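You operate a simulated robot arm through the tools that you are given. There is no shell and no other tool. Be economical: measure what you need, move in short steps, check, and stop when the job is done.

You run a simulated robot arm. Do the job below in one go: nothing can be reset, and whatever is moved stays where it is left.

JOB
Put things in order on the top of the black desk. At the end: the tall yellow tank (marked "NEW") stands where the orange key stood; the pink ledger stands on top of the grey hard drive; the orange key stands where the blue ledger stood; the blue ledger stands where the pink ledger stood; whatever was shut is shut again. Leave all else as you found it, and nothing knocked over.
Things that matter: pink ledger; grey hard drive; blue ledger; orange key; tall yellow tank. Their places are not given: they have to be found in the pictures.

It is judged by the outcome, as a careful person would: the job done as asked, and still so three seconds after it is handed in. It fails if anything else is knocked over, pushed out of place, dropped, spilled or broken.

ROBOT AND FRAMES
A 7-joint arm with a two-finger parallel gripper, fixed in place. Base frame: the origin is at the foot of the arm, x ahead of it, y to its left, z up; the work surface is at about z = 0. Lengths are in m, angles in degrees, forces in N, time in s.
With the tool pointing down near the work surface it reaches from about 0.24 to 0.62 m from the base axis. Its first joint turns from -66.0 to 66.0 degrees. Payload 2.6 kg.
The tool frame sits at the grasp point between the pads (the TCP): z along the fingers, y along the line on which they close. The tips reach 0.03 m beyond it. The gripper opens to 0.094 m. The fingers are 0.028 m wide and 0.01 m thick; the gripper's body (0.05 by 0.096 m) begins 0.055 m behind the TCP.
Orientation is that of the tool frame in the base frame, as a unit quaternion [x, y, z, w]. With the fingers straight down and closing along the base's y, the tool's x points along the base's -x, its y along +y and its z along -z.

CONTROLS
- The arm moves only by the tool drive_tool. Its argument "deltas" is a list of rows, each a list of 7 numbers: the shift along the base's x, y, z in m, then the turn, a rotation vector about the base's x, y, z in degrees, then the gripper command, from -1 (fully open) to 1 (shut), values between in proportion. In form: [[dx, dy, dz, wx, wy, wz, grip], ...]. A call has 1 to 10 rows; each row shifts and turns the commanded pose from where the row before left it. A row lasts 0.2 s, in which the tool goes at most 0.05 m and 8.6 degrees; a call with a longer step from one row to the next is refused whole, and so is a gripper value outside its range. Where a pose cannot be reached the arm comes as near as it can. A force on the tool above 40 N (or 10 N above the force at the start of the call, whichever is more), or a blocked arm, ends the call early, and 0.2 s more pass. Each finger travels about 0.072 m/s and halts on what it meets, pressing with about 20 N; the grip force reading is that of the motor and also rises with nothing between the fingers. The clock runs only during rows and for 0.2 s after the last one: add rows that do not move to give the fingers time. It gives the time, the measured TCP pose, the force on the tool (base axes), the opening and the grip force at its end, in the units of the frame above (readings bear some noise), and new pictures: "pictures" is both (left out), scene, wrist or none.
- Cameras (640 x 400 px; columns grow to the right, rows downward): "scene" is fixed at [0.0276, 0.4467, 0.5541]; the picture's right is [-0.73, -0.68, 0.00], its down [-0.42, 0.44, -0.79] and it looks along [0.54, -0.58, -0.61] (base axes); focal length 339 px, centre (320, 200). "wrist" rides on the gripper at [-0.037, 0, -0.058] in the tool frame; the picture's right is [0.00, -1.00, 0.00], its down [0.97, 0.00, -0.24] and it looks along [0.24, 0.00, 0.97] (tool axes); focal length 218 px, centre (320, 200).
- pixel_to_xyz(camera, pixels): there is no depth. For up to 12 entries [column, row, z] of the newest picture of that camera ("zoom" is the newest enlarged one), the place [x, y] in the base frame at which the ray of that pixel passes the height z, good to about 0.003 m, but the place of the scene camera against the robot may be out by one fixed shift of up to 0.025 m in any direction. It takes no simulated time.
- zoom(camera, box): a new picture of the part [left, top, right, bottom] of that camera's present view, enlarged. It takes no simulated time.
- close_job(): hands the job in; it is judged then, once.

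Go step by step. Measure first, check grasps and placings, and put right what went wrong. The budget is 80 turns and 120 pictures, counting those below and the enlarged ones. Unless the task says otherwise, let go and move clear before handing in, and close with one line.

The tools are called after "Call:" as name(argument=value, ...) on one line, values as JSON. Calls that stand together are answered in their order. drive_tool: Moves the arm, as the interface text tells. Its arguments: {"type":"object","properties":{"deltas":{"type":"array","items":{"type":"array","items":{"type":"number"}}},"pictures":{"type":"string","enum":["both","scene","wrist","none"]}},"required":["deltas"]} The other tools are called the same way: pixel_to_xyz (camera, pixels) gives the place at which the rays of pixels pass given heights; zoom (camera, box) takes an enlarged picture of a part of a camera's view; close_job () hands the job in.

At the start:

```text
time_s: 0.0
position: [0.3462, -0.0471, 0.3217]
ee_rot: [0.001, 1.0, 0.0, 0.0]
ft_force: [0.2, 0.1, 0.3]
grip_width: 0.0941
gripper_force: 0.1
```

scene: 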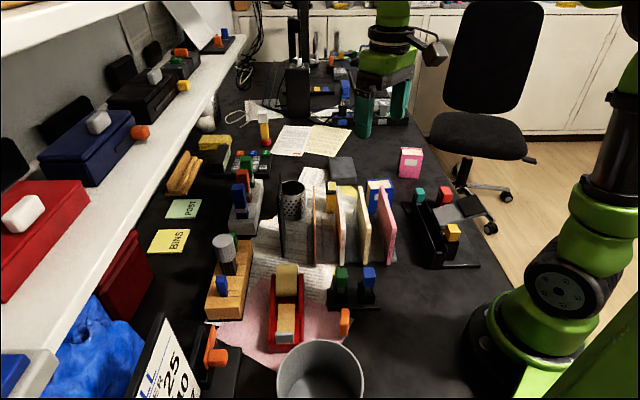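
wrist: 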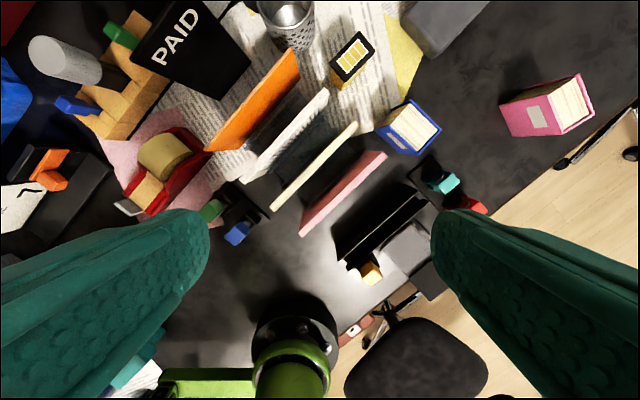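

The pictures show a cluttered desk: pink ledger near scene (410,162), grey block near (342,170), blue ledger near (380,192). I need enlarged views to find the orange key and the yellow tank.

Call:
zoom(camera="scene", box=[160, 100, 320, 200])

Call:
zoom(camera="scene", box=[300, 130, 500, 280])

Call:
zoom(camera="scene", box=[180, 230, 400, 400])

Call:
zoom(camera="wrist", box=[0, 0, 320, 200])

Call:
zoom(camera="wrist", box=[240, 0, 640, 250])

```text
4.00 times, centred on (240, 150) of scene
```

zoom: 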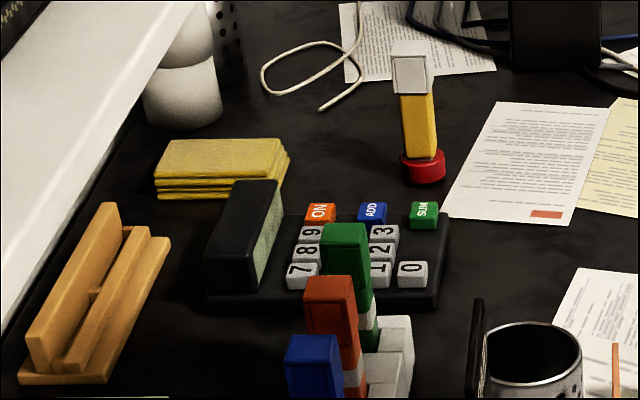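

```text
2.67 times, centred on (400, 205) of scene
```

zoom: 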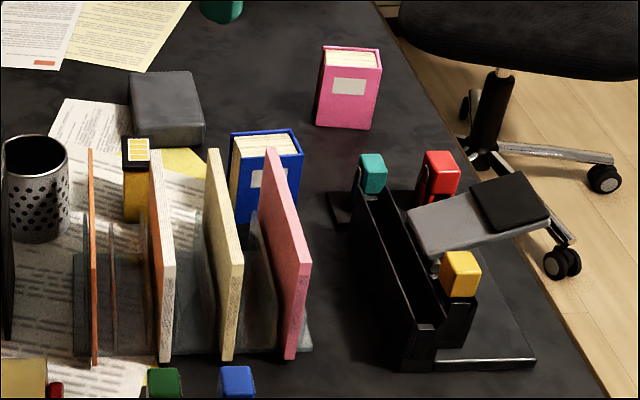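

```text
2.35 times, centred on (290, 315) of scene
```

zoom: 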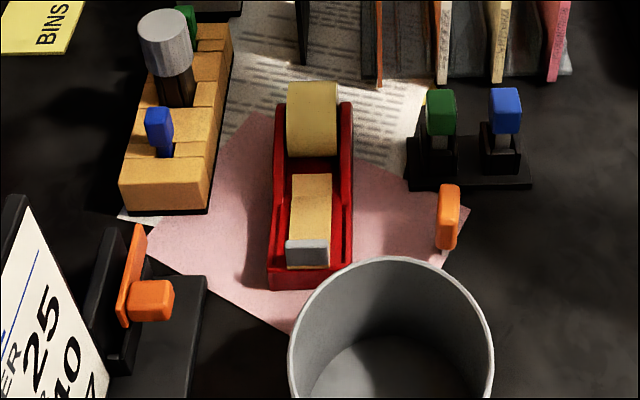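

```text
2.00 times, centred on (160, 100) of wrist
```

zoom: 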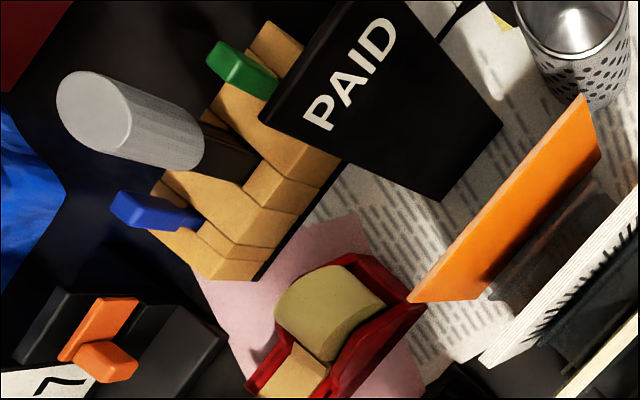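

```text
1.60 times, centred on (440, 125) of wrist
```

zoom: 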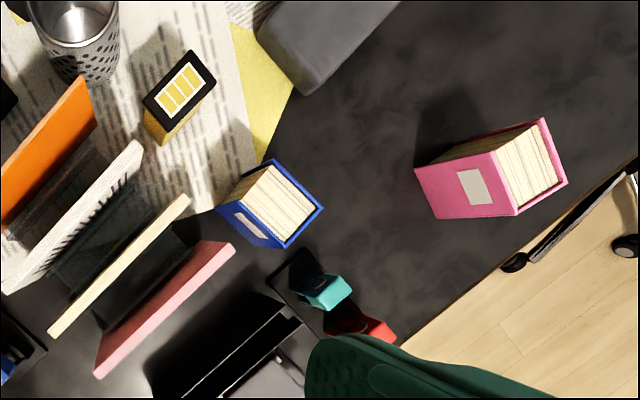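

The orange item at (345,322) may be the key, and the yellow cartridge at (333,197) may be the tank. I'll zoom in more closely.

Call:
zoom(camera="scene", box=[310, 290, 390, 340])

Call:
zoom(camera="scene", box=[290, 150, 410, 225])

Call:
zoom(camera="scene", box=[240, 20, 440, 145])

Call:
zoom(camera="scene", box=[0, 20, 260, 320])

```text
8.00 times, centred on (350, 315) of scene
```

zoom: 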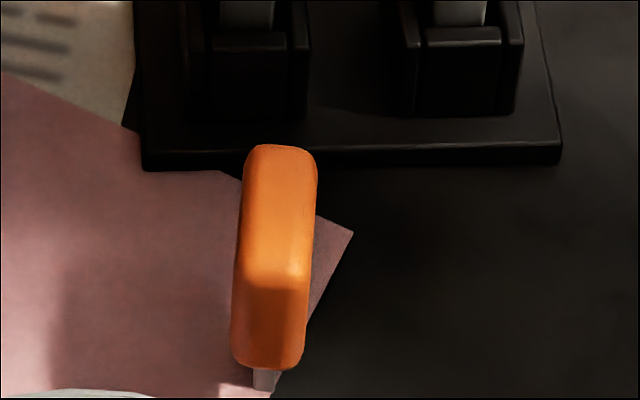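

```text
5.33 times, centred on (350, 188) of scene
```

zoom: 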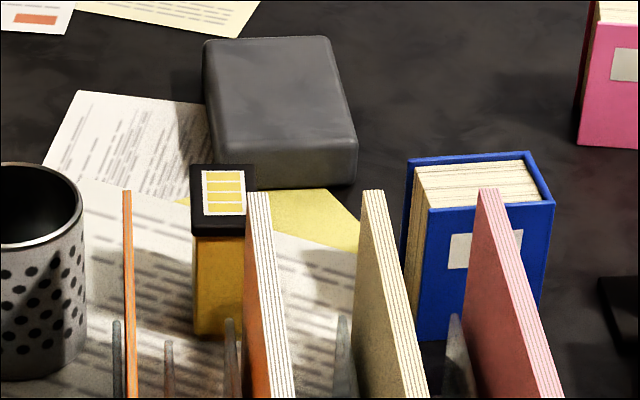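

```text
3.20 times, centred on (340, 82) of scene
```

zoom: 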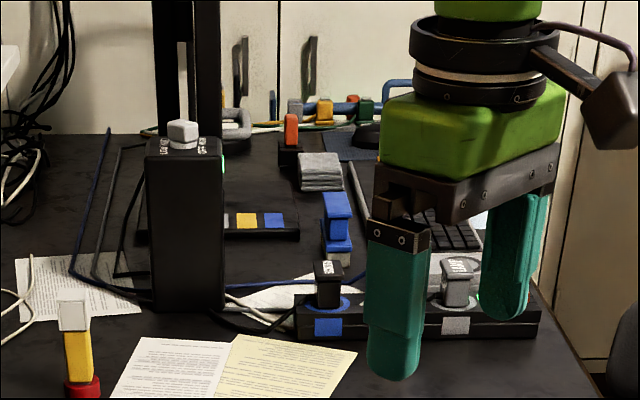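

```text
1.33 times, centred on (130, 170) of scene
```

zoom: 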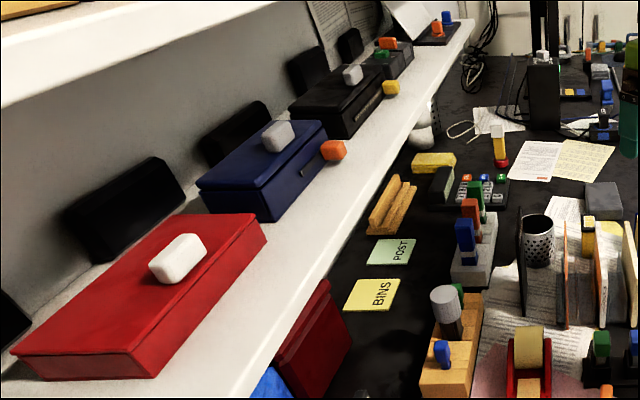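

The orange USB-like key stands on its plug at (345,322), and a yellow cartridge at (333,197) has a label on top. I'll get rough places from both cameras.

Call:
pixel_to_xyz(camera="scene", pixels=[[409, 178, 0], [342, 185, 0], [377, 212, 0], [333, 212, 0], [343, 338, 0], [320, 390, 0], [264, 146, 0], [440, 250, 0], [470, 270, 0], [285, 340, 0], [365, 310, 0]])

Call:
pixel_to_xyz(camera="wrist", pixels=[[508, 135, 0], [543, 133, 0], [405, 55, 0], [385, 145, 0], [345, 88, 0], [580, 75, 0.07], [500, 105, 0.07], [410, 128, 0.07], [352, 58, 0.06]])

```text
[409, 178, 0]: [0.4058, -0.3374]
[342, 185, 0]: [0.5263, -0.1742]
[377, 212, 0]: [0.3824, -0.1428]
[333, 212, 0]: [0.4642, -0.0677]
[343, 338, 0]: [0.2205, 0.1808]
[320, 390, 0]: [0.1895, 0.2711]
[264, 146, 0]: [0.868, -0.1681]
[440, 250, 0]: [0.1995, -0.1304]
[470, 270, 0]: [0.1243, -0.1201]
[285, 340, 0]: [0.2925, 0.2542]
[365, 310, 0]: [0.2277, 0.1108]
```

```text
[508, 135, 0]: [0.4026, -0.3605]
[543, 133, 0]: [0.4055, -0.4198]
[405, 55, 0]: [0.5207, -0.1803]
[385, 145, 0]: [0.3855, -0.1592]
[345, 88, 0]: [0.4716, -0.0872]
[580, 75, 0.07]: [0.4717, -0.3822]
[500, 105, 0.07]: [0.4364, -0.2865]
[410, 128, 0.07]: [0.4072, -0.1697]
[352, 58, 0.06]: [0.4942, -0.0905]
```

The scene and wrist cameras agree roughly, with the scene about 2 cm off. I'll move over the key for a closer look and to check the shelf side.

Call:
drive_tool(deltas=[[-0.02, 0.045, 0, 0, 0, 0, -1], [-0.02, 0.045, 0, 0, 0, 0, -1], [-0.02, 0.045, 0, 0, 0, 0, -1], [-0.02, 0.045, 0, 0, 0, 0, -1], [-0.01, 0.03, 0, 0, 0, 0, -1], [0, 0, 0, 0, 0, 0, -1]])

```text
time_s: 1.4
position: [0.2534, 0.1597, 0.3199]
ee_rot: [0.0, 1.0, 0.0, 0.0]
ft_force: [-0.6, 0.4, 0.6]
grip_width: 0.0942
gripper_force: 0.1
```

scene: 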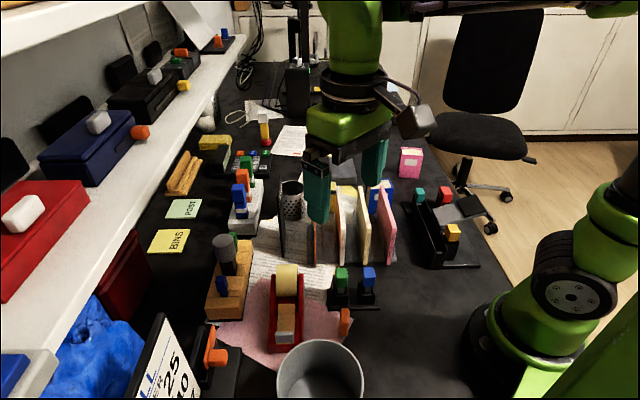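
wrist: 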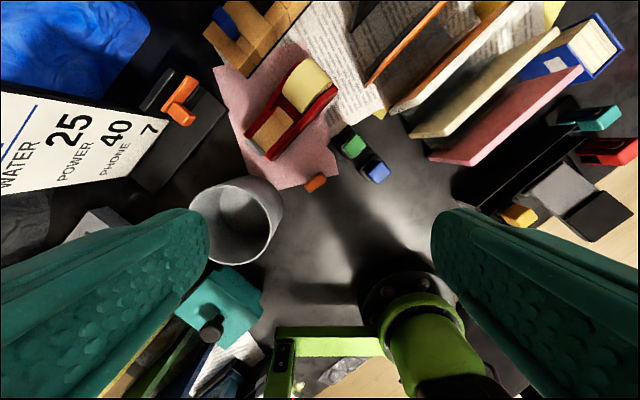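

The key shows at wrist (316,184), between the tape dispenser, the toggle block and the grey bin. I'll zoom in and measure.

Call:
zoom(camera="wrist", box=[220, 100, 420, 225])

Call:
pixel_to_xyz(camera="wrist", pixels=[[308, 187, 0.05], [326, 179, 0.05], [316, 183, 0.05], [316, 183, 0], [283, 212, 0.1], [190, 212, 0.1], [238, 265, 0.1], [348, 157, 0.0], [374, 180, 0], [300, 188, 0], [338, 100, 0.06]])

```text
3.20 times, centred on (320, 162) of wrist
```

zoom: 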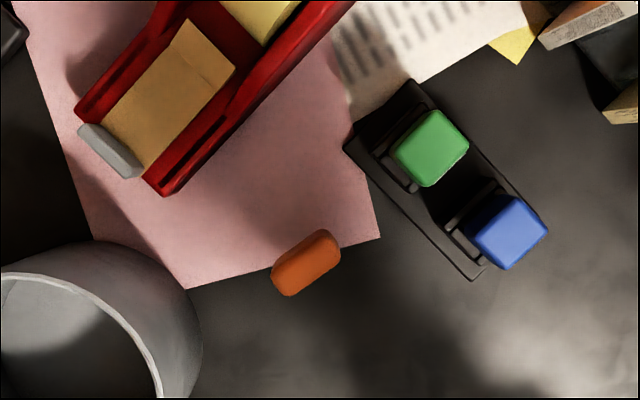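

```text
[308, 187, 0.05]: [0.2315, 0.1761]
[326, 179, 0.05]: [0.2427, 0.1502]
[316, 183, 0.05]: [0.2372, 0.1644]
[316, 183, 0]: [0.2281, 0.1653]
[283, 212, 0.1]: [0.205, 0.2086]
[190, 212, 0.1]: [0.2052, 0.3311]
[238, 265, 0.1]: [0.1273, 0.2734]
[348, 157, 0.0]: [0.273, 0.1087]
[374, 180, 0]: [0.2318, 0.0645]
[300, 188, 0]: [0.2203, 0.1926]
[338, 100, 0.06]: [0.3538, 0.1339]
```

The key is a slim stick about 12 by 26 mm, near (0.235, 0.164). Next I'll look at the tank and the ledgers from above.

Call:
drive_tool(deltas=[[0.03, -0.038, 0, 0, 0, 0, -1], [0.03, -0.038, 0, 0, 0, 0, -1], [0.03, -0.038, 0, 0, 0, 0, -1], [0.03, -0.038, 0, 0, 0, 0, -1], [0.03, -0.038, 0, 0, 0, 0, -1], [0.02, -0.038, 0, 0, 0, 0, -1], [0, 0, 0, 0, 0, 0, -1]], pictures="wrist")

```text
time_s: 3.0
position: [0.4251, -0.0705, 0.3181]
ee_rot: [0.0, 1.0, 0.0, 0.0]
ft_force: [0.0, 0.2, -0.5]
grip_width: 0.094
gripper_force: 0.1
```

wrist: 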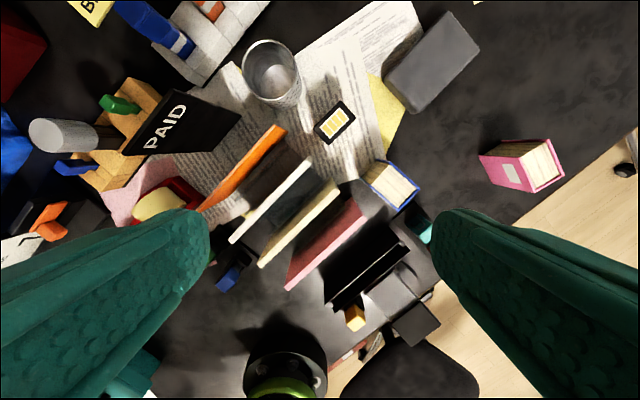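

The tank's top shows at wrist (335,122). I'll zoom in to look for the "NEW" mark and measure all three items.

Call:
zoom(camera="wrist", box=[280, 70, 440, 220])

Call:
pixel_to_xyz(camera="wrist", pixels=[[335, 122, 0.07], [335, 122, 0.0], [392, 183, 0.07], [382, 80, 0.03], [450, 10, 0.03], [482, 42, 0.03], [422, 112, 0.03], [313, 127, 0.07], [357, 117, 0.07]])

```text
2.67 times, centred on (360, 145) of wrist
```

zoom: 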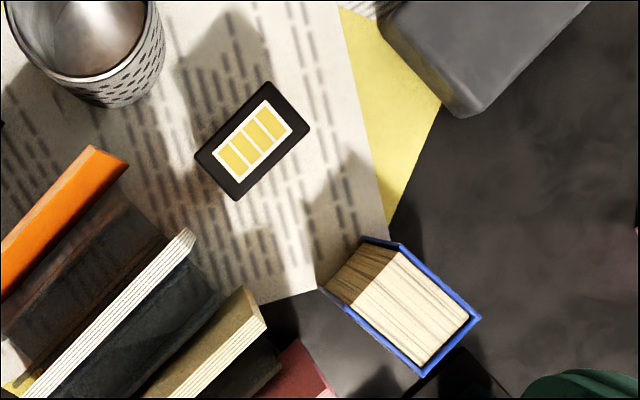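

```text
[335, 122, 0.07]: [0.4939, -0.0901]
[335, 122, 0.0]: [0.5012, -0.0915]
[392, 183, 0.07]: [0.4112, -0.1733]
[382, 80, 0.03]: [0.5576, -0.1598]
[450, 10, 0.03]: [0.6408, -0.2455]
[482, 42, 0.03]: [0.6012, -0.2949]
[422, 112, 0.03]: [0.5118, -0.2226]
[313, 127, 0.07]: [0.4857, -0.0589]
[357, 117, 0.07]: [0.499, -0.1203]
```

The tank top is about 5 by 3 cm near (0.49,-0.09); the hard drive is centred near (0.578,-0.231), at the limit of reach. I'll move over the pink ledger now.

Call:
drive_tool(deltas=[[0, -0.045, 0, 0, 0, 0, -1], [0, -0.045, 0, 0, 0, 0, -1], [0, -0.045, 0, 0, 0, 0, -1], [0, -0.045, 0, 0, 0, 0, -1], [0, -0.045, 0, 0, 0, 0, -1], [0, 0, 0, 0, 0, 0, -1]])

```text
time_s: 4.4
position: [0.4251, -0.2924, 0.3215]
ee_rot: [0.0, 1.0, 0.0, 0.0]
ft_force: [0.7, 0.2, 0.0]
grip_width: 0.0941
gripper_force: 0.0
```

scene: 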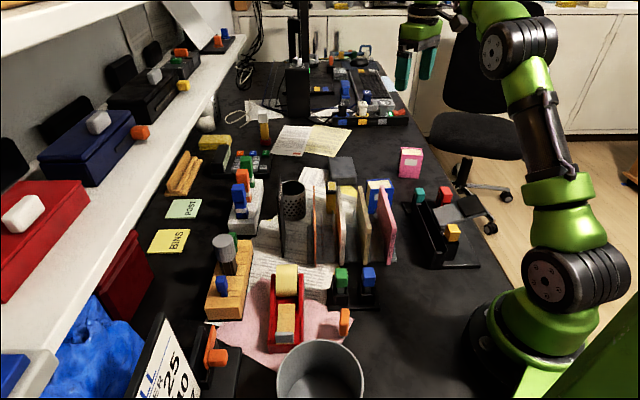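
wrist: 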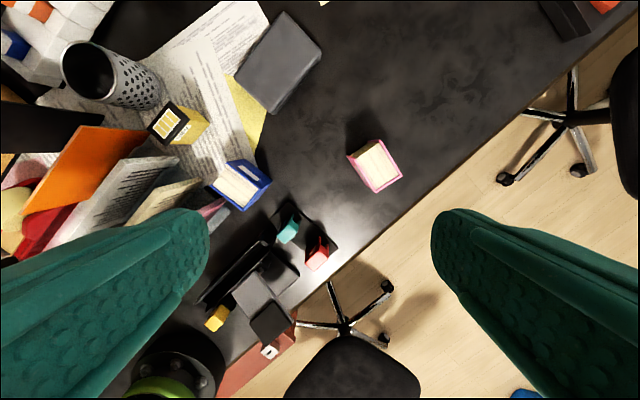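

The pink ledger is in full view at wrist (375,165) and the hard drive at (278,62). I'll zoom in and measure both, plus the tank, whose side face is visible now.

Call:
zoom(camera="wrist", box=[320, 120, 440, 210])

Call:
zoom(camera="wrist", box=[140, 80, 300, 220])

Call:
pixel_to_xyz(camera="wrist", pixels=[[280, 11, 0.03], [321, 45, 0.03], [281, 112, 0.0], [235, 75, 0.03], [274, 112, 0.03], [274, 112, 0.0], [321, 50, 0.0]])

```text
4.44 times, centred on (380, 165) of wrist
```

zoom: 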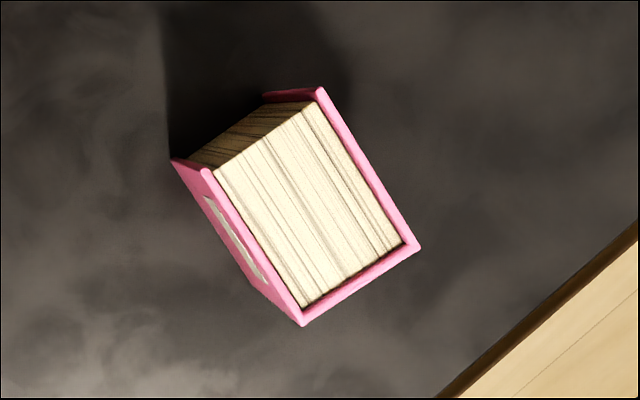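

```text
2.86 times, centred on (220, 150) of wrist
```

zoom: 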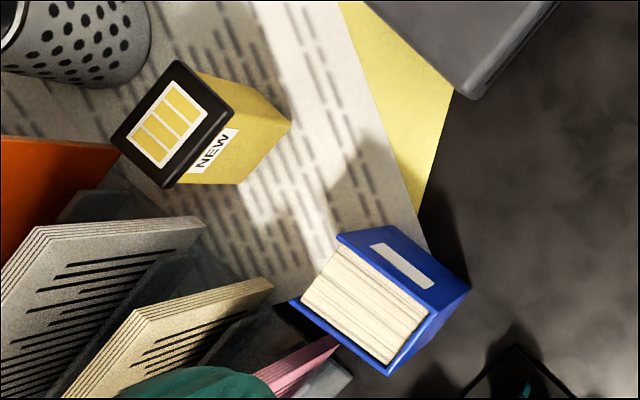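

```text
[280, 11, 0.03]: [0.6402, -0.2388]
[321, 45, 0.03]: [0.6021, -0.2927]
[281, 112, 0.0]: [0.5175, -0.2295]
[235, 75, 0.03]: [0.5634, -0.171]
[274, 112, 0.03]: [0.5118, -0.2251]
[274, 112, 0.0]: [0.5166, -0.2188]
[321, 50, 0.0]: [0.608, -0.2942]
```

"NEW" is readable on the yellow tank, so that one is right. The pink ledger looks about 0.08 tall, and I'll compute its corners, plus those of the blue one and the tank.

Call:
pixel_to_xyz(camera="wrist", pixels=[[354.1, 158.2, 0.08], [376, 193.2, 0.08], [402.4, 175.3, 0.08], [380, 139.6, 0.08], [346.7, 156, 0], [364.3, 184.1, 0], [242, 219.5, 0.08], [258, 181, 0.08], [242, 219, 0.07], [214, 185, 0.08], [274, 186, 0.0], [210, 160, 0.0]])

Call:
zoom(camera="scene", box=[380, 130, 460, 190])

```text
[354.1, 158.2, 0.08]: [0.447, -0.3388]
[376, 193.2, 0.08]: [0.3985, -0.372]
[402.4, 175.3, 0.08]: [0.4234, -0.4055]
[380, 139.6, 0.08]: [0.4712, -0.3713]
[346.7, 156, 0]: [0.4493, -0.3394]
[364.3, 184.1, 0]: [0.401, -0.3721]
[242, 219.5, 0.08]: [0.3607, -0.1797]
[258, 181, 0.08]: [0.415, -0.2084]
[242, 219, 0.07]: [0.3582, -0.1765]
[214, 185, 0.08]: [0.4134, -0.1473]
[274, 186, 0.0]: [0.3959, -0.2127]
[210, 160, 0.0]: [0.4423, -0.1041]
```

```text
6.67 times, centred on (420, 160) of scene
```

zoom: 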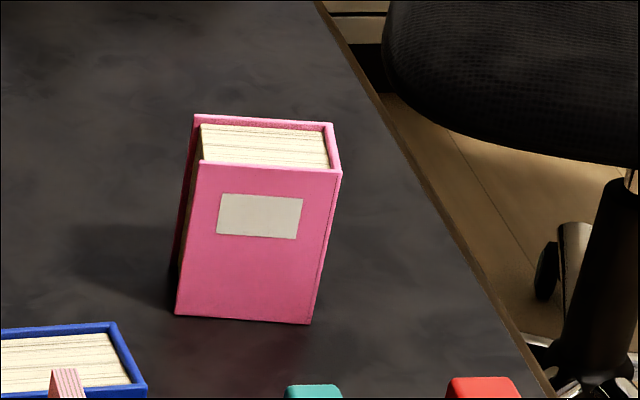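

The pink ledger is 59 × 42 × 80 mm, centred near (0.435,-0.372), with its thickness axis at about -54.5°. I'll turn the gripper +35.5°, move over it and come part way down.

Call:
drive_tool(deltas=[[0.002, -0.016, -0.02, 0, 0, 7.1, -1], [0.002, -0.016, -0.03, 0, 0, 7.1, -1], [0.002, -0.016, -0.03, 0, 0, 7.1, -1], [0.002, -0.016, -0.03, 0, 0, 7.1, -1], [0.002, -0.0156, -0.03, 0, 0, 7.1, -1], [0, 0, -0.03, 0, 0, 0, -1], [0, 0, 0, 0, 0, 0, -1]])

```text
time_s: 6.0
position: [0.436, -0.3722, 0.1501]
ee_rot: [-0.305, 0.952, -0.001, 0.0]
ft_force: [0.4, -0.1, 0.3]
grip_width: 0.094
gripper_force: 0.1
```

scene: 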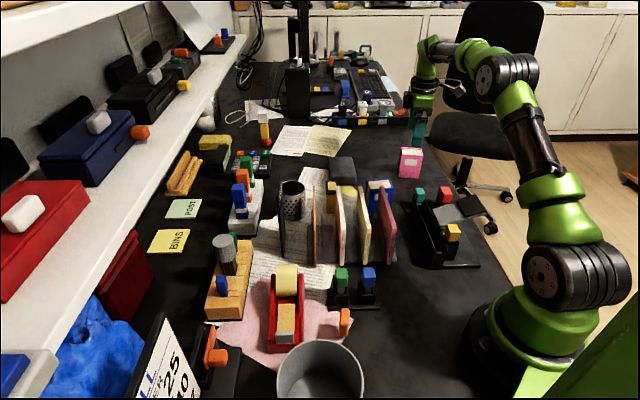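
wrist: 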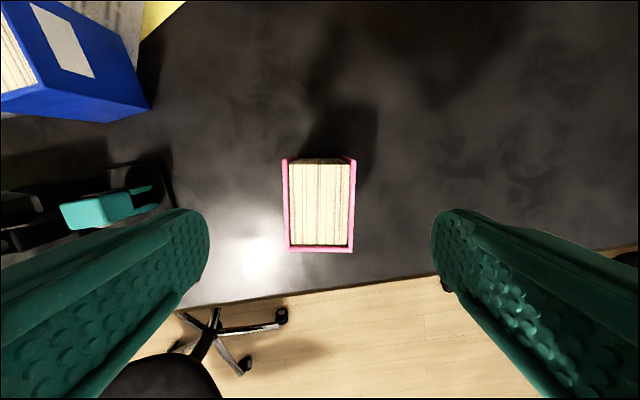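

The ledger is centred and square between the fingers (columns 283–356). I'll go down to z 0.055 and close.

Call:
drive_tool(deltas=[[0, 0, -0.035, 0, 0, 0, -1], [0, 0, -0.035, 0, 0, 0, -1], [0, 0, -0.025, 0, 0, 0, -1], [0, 0, 0, 0, 0, 0, -1], [0, 0, 0, 0, 0, 0, 0.5], [0, 0, 0, 0, 0, 0, 1], [0, 0, 0, 0, 0, 0, 1], [0, 0, 0, 0, 0, 0, 1]], pictures="wrist")

```text
time_s: 7.8
position: [0.4352, -0.3729, 0.0582]
ee_rot: [-0.305, 0.952, 0.0, 0.0]
ft_force: [1.0, -0.1, -0.1]
grip_width: 0.0483
gripper_force: 20.9
```

wrist: 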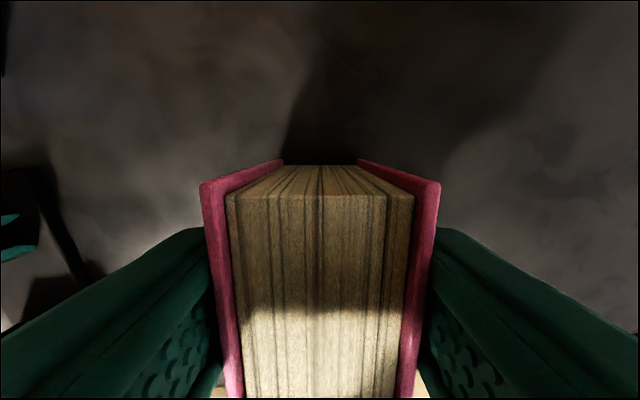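

It is gripped (width 0.048). I'll lift it and carry it above the hard drive.

Call:
drive_tool(deltas=[[0, 0, 0.03, 0, 0, 0, 1], [0, 0, 0.035, 0, 0, 0, 1], [0, 0, 0.035, 0, 0, 0, 1], [0.026, 0.03, 0.01, 0, 0, 3, 1], [0.026, 0.03, 0, 0, 0, 3, 1], [0.026, 0.03, 0, 0, 0, 3, 1], [0.026, 0.03, 0, 0, 0, 3, 1], [0.027, 0.032, 0, 0, 0, 2.5, 1], [0, 0, 0, 0, 0, 0, 1]])

```text
time_s: 9.8
position: [0.5669, -0.2104, 0.1666]
ee_rot: [-0.422, 0.906, 0.001, 0.0]
ft_force: [0.1, 0.3, -1.6]
grip_width: 0.0483
gripper_force: 20.0
out of reach, approached as far as the arm can: row 8
```

scene: 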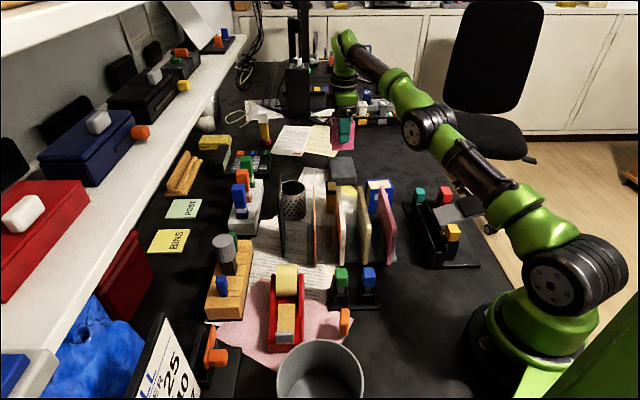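
wrist: 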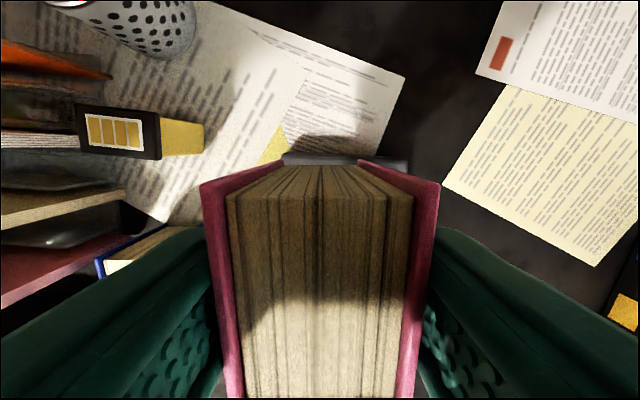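

The ledger hangs over the drive, whose far edge spans columns 283–408. The reach limit held me about 1 cm short, so I'll come down first and then correct sideways.

Call:
drive_tool(deltas=[[0, 0, -0.025, 0, 0, 0, 1], [0, 0, -0.025, 0, 0, 0, 1], [0, 0, 0, 0, 0, 0, 1]], pictures="none")

```text
time_s: 10.6
position: [0.5665, -0.2131, 0.116]
ee_rot: [-0.422, 0.906, 0.001, 0.0]
ft_force: [-0.6, 0.2, -2.5]
grip_width: 0.0484
gripper_force: 19.8
```

Now at (0.5665,-0.213,0.116). I'll nudge toward the drive's centre and look.

Call:
drive_tool(deltas=[[0.0045, -0.008, 0, 0, 0, 0, 1], [0, 0, -0.01, 0, 0, 0, 1], [0, 0, 0, 0, 0, 0, 1]])

Call:
zoom(camera="scene", box=[290, 100, 410, 200])

```text
time_s: 11.4
position: [0.5715, -0.2206, 0.1067]
ee_rot: [-0.423, 0.906, 0.0, 0.0]
ft_force: [-0.3, 0.9, -3.2]
grip_width: 0.0482
gripper_force: 20.0
```

scene: 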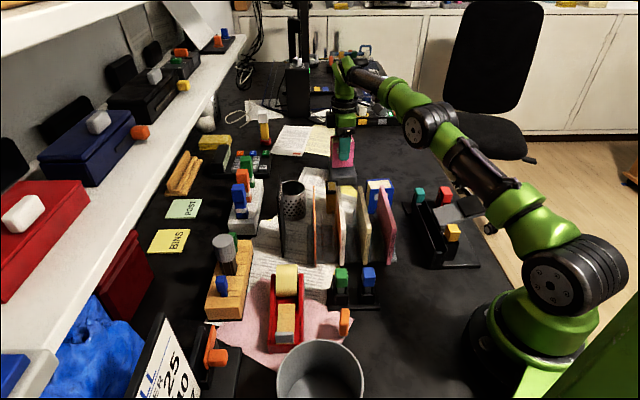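
wrist: 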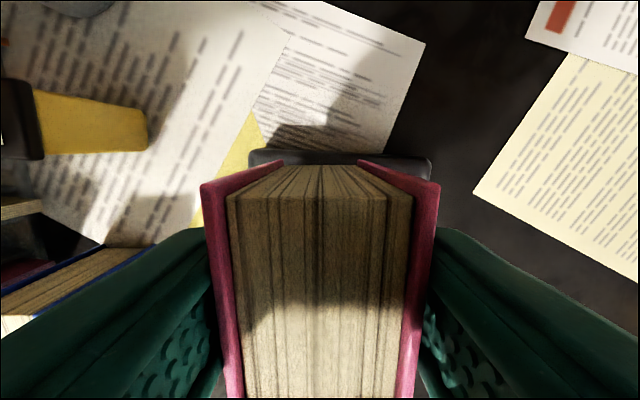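

```text
4.00 times, centred on (350, 150) of scene
```

zoom: 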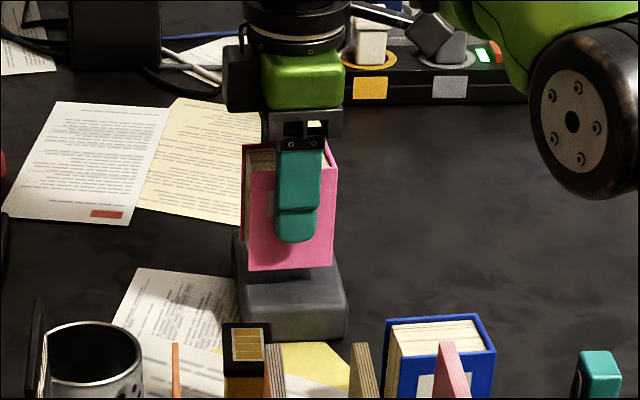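

The drive spans columns 249–431 around the ledger (203–440 up close), so the footprint fits on it. I'll lower it in small steps and watch the force.

Call:
drive_tool(deltas=[[0, 0, -0.005, 0, 0, 0, 1], [0, 0, -0.004, 0, 0, 0, 1], [0, 0, -0.004, 0, 0, 0, 1], [0, 0, 0, 0, 0, 0, 1]], pictures="wrist")

Call:
zoom(camera="scene", box=[310, 120, 390, 190])

```text
time_s: 12.4
position: [0.5699, -0.218, 0.0919]
ee_rot: [-0.423, 0.906, 0.0, 0.0]
ft_force: [-0.7, 0.4, -1.7]
grip_width: 0.0484
gripper_force: 19.5
```

wrist: 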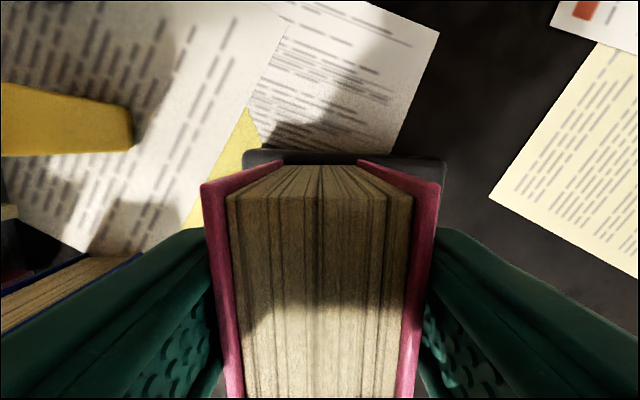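

```text
5.71 times, centred on (350, 155) of scene
```

zoom: 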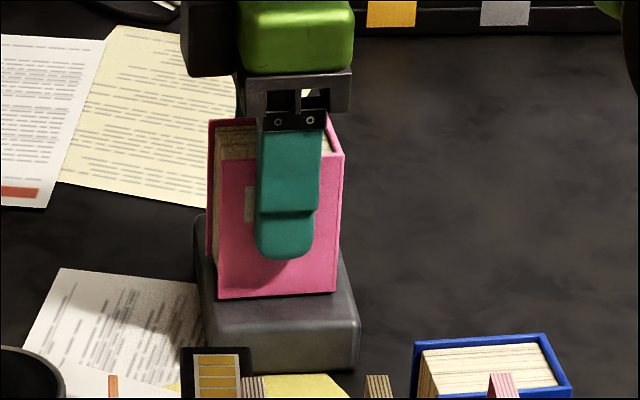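

There's no contact yet, and the shadow gap is closing. I'll lower further.

Call:
drive_tool(deltas=[[0, 0, -0.003, 0, 0, 0, 1], [0, 0, -0.002, 0, 0, 0, 1], [0, 0, 0, 0, 0, 0, 1]], pictures="none")

```text
time_s: 13.2
position: [0.5713, -0.2186, 0.0884]
ee_rot: [-0.423, 0.906, -0.002, 0.001]
ft_force: [-3.1, -0.1, 18.8]
grip_width: 0.0484
gripper_force: 20.1
```

Contact is made (18.8 N, z 0.088). I'll ease off by 1.5 mm and open.

Call:
drive_tool(deltas=[[0, 0, 0.0015, 0, 0, 0, 1], [0, 0, 0, 0, 0, 0, 0], [0, 0, 0, 0, 0, 0, -0.5], [0, 0, 0, 0, 0, 0, -1], [0, 0, 0, 0, 0, 0, -1], [0, 0, 0, 0, 0, 0, -1]], pictures="wrist")

```text
time_s: 14.6
position: [0.5708, -0.2175, 0.0876]
ee_rot: [-0.423, 0.906, 0.0, 0.001]
ft_force: [1.1, 0.7, -0.1]
grip_width: 0.094
gripper_force: 0.1
```

wrist: 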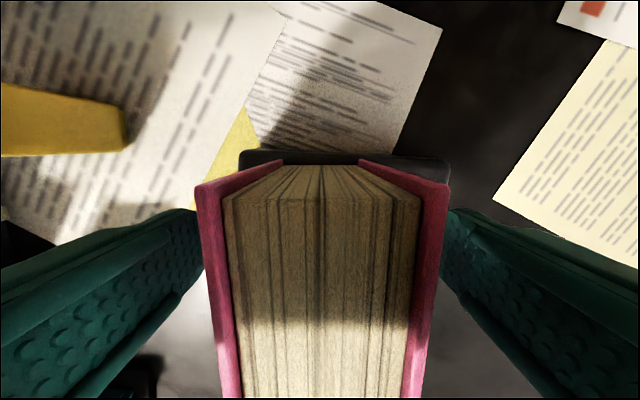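

The ledger stands freely on the drive. I'll rise straight up.

Call:
drive_tool(deltas=[[0, 0, 0.025, 0, 0, 0, -1], [0, 0, 0.025, 0, 0, 0, -1], [-0.005, 0.002, 0.02, 0, 0, 0, -1], [-0.005, 0.002, 0.025, 0, 0, 0, -1], [-0.03, 0.01, 0.03, 0, 0, 0, -1], [-0.04, 0.01, 0.03, 0, 0, 0, -1], [-0.04, 0.01, 0.03, 0, 0, 0, -1], [0, 0, 0, 0, 0, 0, -1]])

Call:
zoom(camera="scene", box=[300, 110, 420, 210])

```text
refused: row 6 steps farther than a row can; nothing moved
```

```text
4.00 times, centred on (360, 160) of scene
```

zoom: 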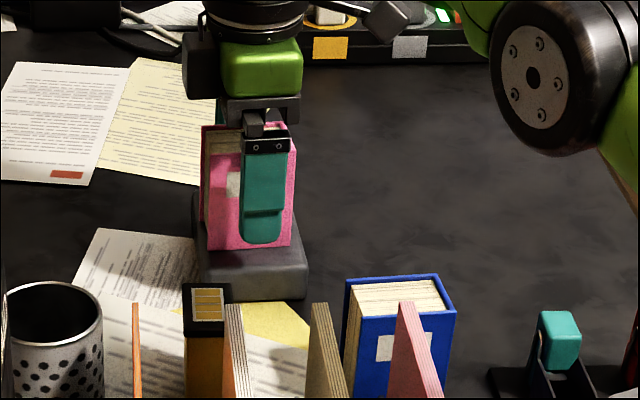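

I'll retry with shorter steps, then move over the blue ledger.

Call:
drive_tool(deltas=[[0, 0, 0.025, 0, 0, 0, -1], [0, 0, 0.025, 0, 0, 0, -1], [-0.005, 0.002, 0.02, 0, 0, 0, -1], [-0.005, 0.002, 0.025, 0, 0, 0, -1], [-0.03, 0.01, 0.03, 0, 0, 0, -1], [-0.04, 0.01, 0.02, 0, 0, 0, -1], [-0.04, 0.01, 0.01, 0, 0, 0, -1], [-0.04, 0.01, 0, 0, 0, 0, -1], [0, 0, 0, 0, 0, 0, -1]])

```text
time_s: 16.6
position: [0.4093, -0.1721, 0.244]
ee_rot: [-0.423, 0.906, 0.0, 0.0]
ft_force: [0.1, -0.3, 0.0]
grip_width: 0.0942
gripper_force: 0.2
out of reach, approached as far as the arm can: row 4
```

scene: 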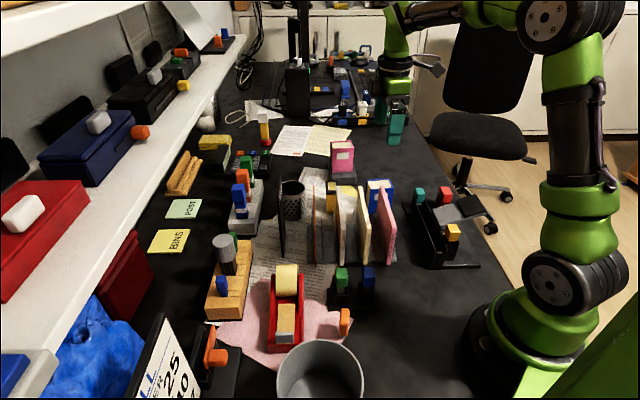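
wrist: 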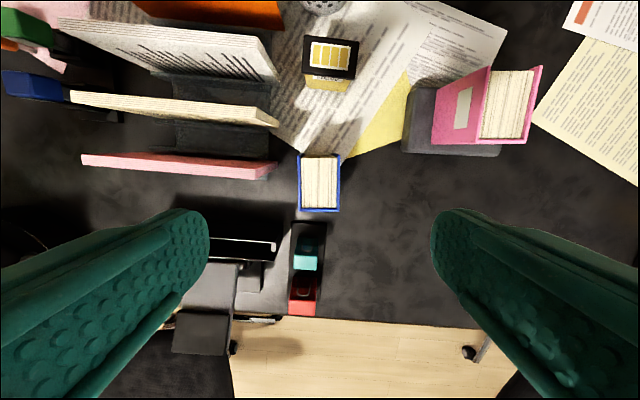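

The pink ledger stands on the drive. The blue one is nearly square to the gripper at wrist (319,183), close to the rack's pink folder and the teal toggle, so I'll measure it.

Call:
zoom(camera="wrist", box=[250, 120, 390, 240])

Call:
pixel_to_xyz(camera="wrist", pixels=[[299, 153, 0.08], [341, 154, 0.08], [341, 211, 0.08], [299, 211, 0.08], [319, 182, 0.08], [275, 163, 0.08], [270, 178, 0.08], [308, 225, 0.03], [274, 242, 0.05]])

```text
3.33 times, centred on (320, 180) of wrist
```

zoom: 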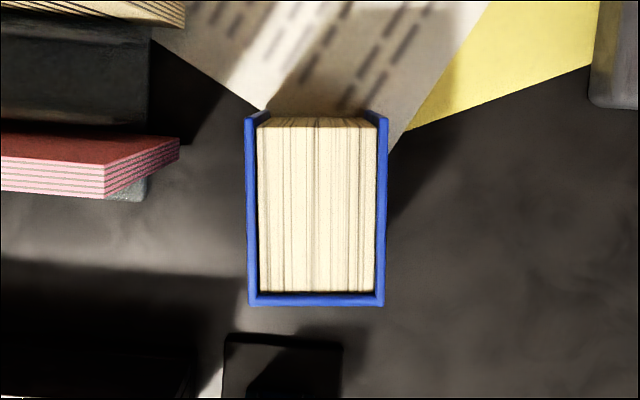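

```text
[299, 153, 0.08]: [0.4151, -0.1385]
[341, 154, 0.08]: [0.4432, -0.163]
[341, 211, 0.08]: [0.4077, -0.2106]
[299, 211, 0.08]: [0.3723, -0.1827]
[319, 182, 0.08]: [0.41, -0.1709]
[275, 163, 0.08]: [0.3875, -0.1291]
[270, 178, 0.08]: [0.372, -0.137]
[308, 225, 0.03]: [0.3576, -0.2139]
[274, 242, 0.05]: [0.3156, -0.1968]
```

The TCP is already over the blue ledger's centre at this yaw. The rack's pink folder comes close to the left finger, so I'll check its height using both cameras.

Call:
pixel_to_xyz(camera="scene", pixels=[[393.7, 188, 0.08], [389, 179, 0.08], [366.5, 180.5, 0.08], [380, 186, 0.06], [380, 186, 0.08], [380, 186, 0.1], [380, 186, 0.12]])

Call:
pixel_to_xyz(camera="wrist", pixels=[[277.5, 162.5, 0.06], [277.5, 162.5, 0.08], [277.5, 162.5, 0.1], [277.5, 162.5, 0.12], [81, 157, 0.1], [271, 176, 0.1]])

Call:
zoom(camera="scene", box=[350, 160, 440, 270])

```text
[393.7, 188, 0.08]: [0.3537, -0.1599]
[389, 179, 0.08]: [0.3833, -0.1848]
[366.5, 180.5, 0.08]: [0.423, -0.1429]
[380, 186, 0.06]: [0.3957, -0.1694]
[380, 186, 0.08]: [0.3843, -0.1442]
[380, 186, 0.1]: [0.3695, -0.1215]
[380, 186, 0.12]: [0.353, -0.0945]
```

```text
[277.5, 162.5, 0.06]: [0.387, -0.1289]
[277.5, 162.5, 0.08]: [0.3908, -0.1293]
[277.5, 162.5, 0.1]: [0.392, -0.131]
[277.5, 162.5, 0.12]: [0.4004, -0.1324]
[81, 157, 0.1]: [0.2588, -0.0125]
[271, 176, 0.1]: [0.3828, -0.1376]
```

```text
3.64 times, centred on (395, 215) of scene
```

zoom: 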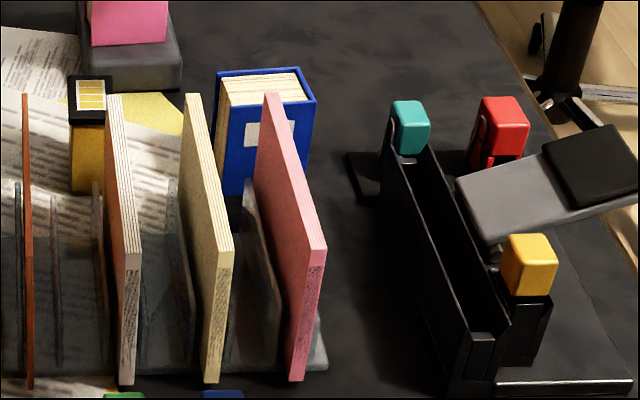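

From parallax, the folder's end is about 58 mm left of the ledger's centre and 105 mm tall. With the gripper opened to only 72 mm, fingers and body clear it. I'll descend over the blue ledger and grip.

Call:
drive_tool(deltas=[[0, 0, -0.03, 0, 0, 0, -0.53], [0, 0, -0.04, 0, 0, 0, -0.53], [0, 0, -0.04, 0, 0, 0, -0.53], [0, 0, 0, 0, 0, 0, -0.53]])

```text
time_s: 17.6
position: [0.4117, -0.1733, 0.1322]
ee_rot: [-0.424, 0.906, 0.0, 0.0]
ft_force: [0.2, 0.2, -0.1]
grip_width: 0.072
gripper_force: 0.1
```

scene: 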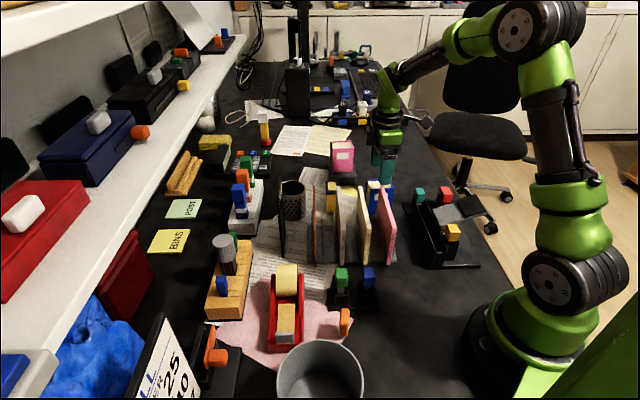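
wrist: 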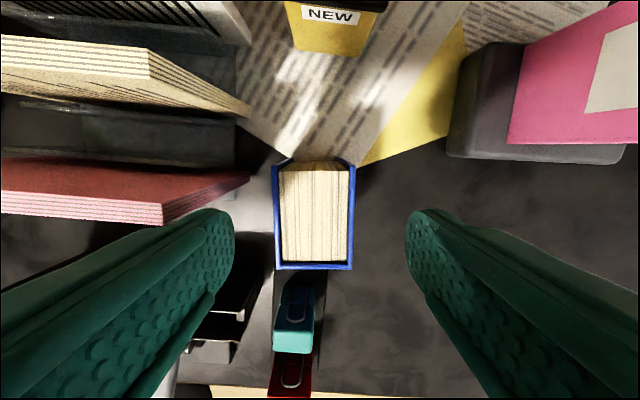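

The ledger is about 3 mm left of centre (columns 272–355). I'll correct that, descend and close.

Call:
drive_tool(deltas=[[-0.0023, 0.0019, 0, 0, 0, 0, -0.53], [0, 0, -0.025, 0, 0, 0, -0.53], [0, 0, -0.025, 0, 0, 0, -0.53], [0, 0, -0.025, 0, 0, 0, -0.53], [0, 0, 0, 0, 0, 0, -0.53], [0, 0, 0, 0, 0, 0, 0.5], [0, 0, 0, 0, 0, 0, 1], [0, 0, 0, 0, 0, 0, 1]])

```text
time_s: 19.4
position: [0.4078, -0.1706, 0.0585]
ee_rot: [-0.422, 0.907, -0.001, 0.0]
ft_force: [-0.6, 0.2, -0.2]
grip_width: 0.0482
gripper_force: 19.8
```

scene: 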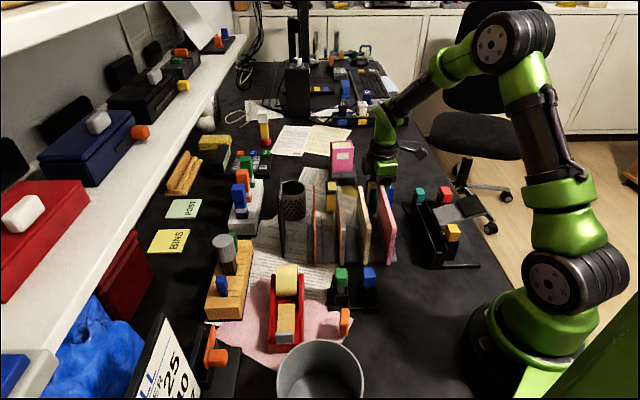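
wrist: 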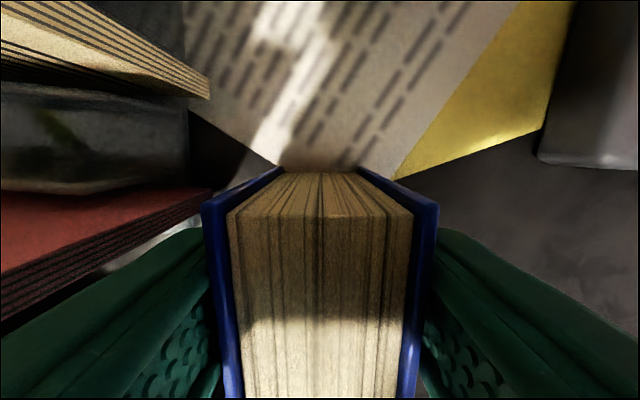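

Gripped at (0.408,-0.171). I'll lift it, carry it to the pink ledger's old place (0.435,-0.373) and turn back by -14.5°.

Call:
drive_tool(deltas=[[0, 0, 0.025, 0, 0, 0, 1], [0, 0, 0.04, 0, 0, 0, 1], [0, 0, 0.045, 0, 0, 0, 1], [0.004, -0.04, 0.02, 0, 0, -3, 1], [0.006, -0.04, 0, 0, 0, -3, 1], [0.006, -0.04, 0, 0, 0, -3, 1], [0.006, -0.04, -0.02, 0, 0, -3, 1], [0.0052, -0.0423, -0.02, 0, 0, -2.5, 1], [0, 0, 0, 0, 0, 0, 1]])

```text
time_s: 21.4
position: [0.4359, -0.3708, 0.1482]
ee_rot: [-0.304, 0.953, 0.0, 0.0]
ft_force: [-0.3, -0.2, -3.0]
grip_width: 0.0483
gripper_force: 20.2
```

scene: 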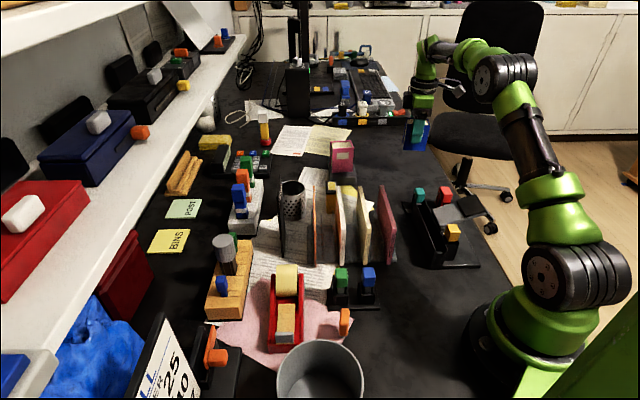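
wrist: 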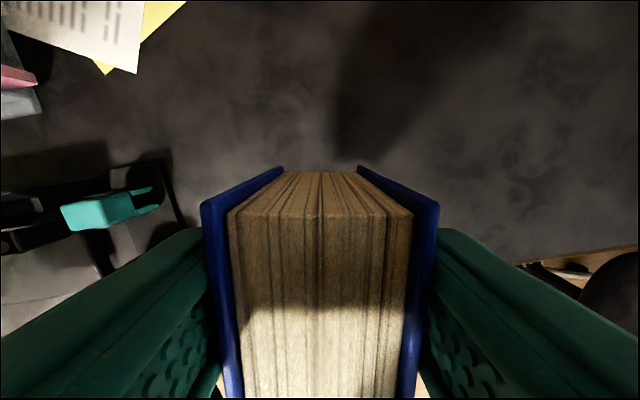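

Above the pink ledger's old place. I'll lower it to just above contact height (grasp z 0.0585), then feel for the desk.

Call:
drive_tool(deltas=[[-0.0005, -0.002, -0.03, 0, 0, 0, 1], [0, 0, -0.03, 0, 0, 0, 1], [0, 0, -0.022, 0, 0, 0, 1], [0, 0, -0.004, 0, 0, 0, 1], [0, 0, -0.003, 0, 0, 0, 1], [0, 0, 0, 0, 0, 0, 1]], pictures="none")

```text
time_s: 22.8
position: [0.4329, -0.3738, 0.059]
ee_rot: [-0.305, 0.953, 0.0, 0.0]
ft_force: [-0.4, -0.1, -2.5]
grip_width: 0.0485
gripper_force: 19.8
```

Call:
drive_tool(deltas=[[0.0015, 0.001, -0.0015, 0, 0, 0, 1], [0, 0, -0.0015, 0, 0, 0, 1], [0, 0, 0, 0, 0, 0, 1]], pictures="none")

```text
time_s: 23.6
position: [0.4341, -0.3743, 0.0591]
ee_rot: [-0.305, 0.952, 0.0, 0.0]
ft_force: [-1.5, 0.9, 5.4]
grip_width: 0.0483
gripper_force: 19.7
```

Contact with the desk (force now +5 N against -2.5 N hanging). I'll release, rise and look.

Call:
drive_tool(deltas=[[0, 0, 0, 0, 0, 0, 0], [0, 0, 0, 0, 0, 0, -0.5], [0, 0, 0, 0, 0, 0, -1], [0, 0, 0, 0, 0, 0, -1], [0, 0, 0.04, 0, 0, 0, -1], [0, 0, 0.05, 0, 0, 0, -1], [0, 0, 0.05, 0, 0, 0, -1], [-0.02, 0.045, 0, 0, 0, 0, -1], [0, 0, 0, 0, 0, 0, -1]])

```text
time_s: 25.6
position: [0.4119, -0.3244, 0.1979]
ee_rot: [-0.305, 0.952, 0.0, -0.001]
ft_force: [0.4, 0.3, -0.5]
grip_width: 0.0943
gripper_force: 0.1
```

scene: 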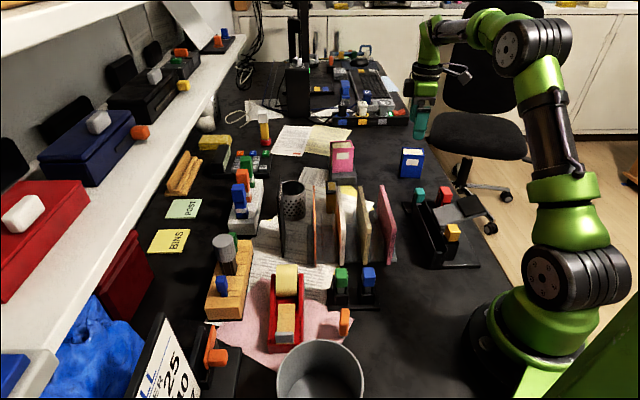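
wrist: 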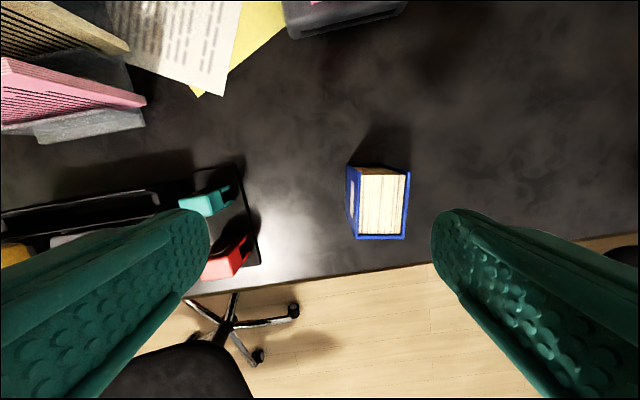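

The blue ledger stands where the pink one stood (scene (412,162)). I'll travel over to the key, rising and turning -90° toward its slim axis.

Call:
drive_tool(deltas=[[-0.0156, 0.044, 0.01, 0, 0, -8.2, -1], [-0.0156, 0.044, 0.01, 0, 0, -8.2, -1], [-0.0156, 0.044, 0.01, 0, 0, -8.2, -1], [-0.0156, 0.044, 0.01, 0, 0, -8.2, -1], [-0.0156, 0.044, 0.01, 0, 0, -8.2, -1], [-0.0156, 0.044, 0.01, 0, 0, -8.2, -1], [-0.0156, 0.044, 0.01, 0, 0, -8.2, -1], [-0.0156, 0.044, 0, 0, 0, -8.2, -1], [-0.0156, 0.044, 0, 0, 0, -8.2, -1], [-0.0156, 0.044, 0, 0, 0, -8.2, -1]], pictures="none")

Call:
drive_tool(deltas=[[-0.014, 0.04, -0.02, 0, 0, -8, -1], [0, 0, -0.02, 0, 0, 0, -1], [0, 0, 0, 0, 0, 0, -1]])

```text
time_s: 27.8
position: [0.26, 0.1115, 0.2653]
ee_rot: [0.394, 0.919, 0.0, 0.0]
ft_force: [-0.1, 0.2, -0.3]
grip_width: 0.0939
gripper_force: 0.0
```

```text
time_s: 28.6
position: [0.2468, 0.1516, 0.2257]
ee_rot: [0.459, 0.889, 0.0, -0.001]
ft_force: [0.4, 0.3, -0.4]
grip_width: 0.094
gripper_force: 0.2
```

scene: 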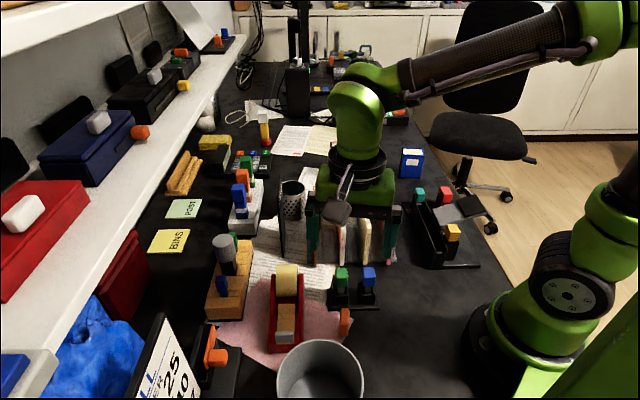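
wrist: 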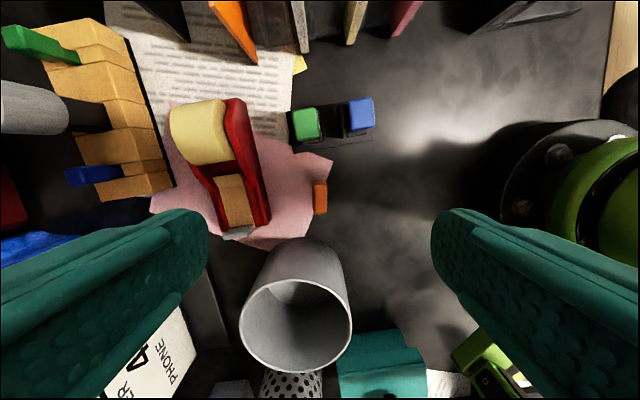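

The key shows at wrist (320,197), nearly lined up with the gripper's sight. I'll zoom and measure it, plus the bin and toggle clearances.

Call:
zoom(camera="wrist", box=[240, 120, 400, 260])

Call:
pixel_to_xyz(camera="wrist", pixels=[[320, 180, 0.05], [320, 214, 0.05], [320, 197, 0.05], [295, 282, 0.12], [350, 300, 0.12], [240, 325, 0.12], [296, 238, 0.0], [372, 142, 0.0]])

```text
2.86 times, centred on (320, 190) of wrist
```

zoom: 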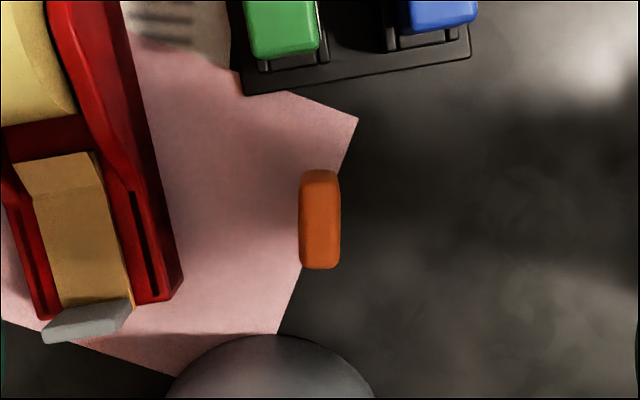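

```text
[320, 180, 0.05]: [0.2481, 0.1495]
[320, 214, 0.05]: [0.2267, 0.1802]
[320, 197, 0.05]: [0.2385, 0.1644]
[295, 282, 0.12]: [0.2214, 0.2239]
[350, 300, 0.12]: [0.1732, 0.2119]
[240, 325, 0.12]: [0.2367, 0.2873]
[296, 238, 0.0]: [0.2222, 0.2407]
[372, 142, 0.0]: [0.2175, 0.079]
```

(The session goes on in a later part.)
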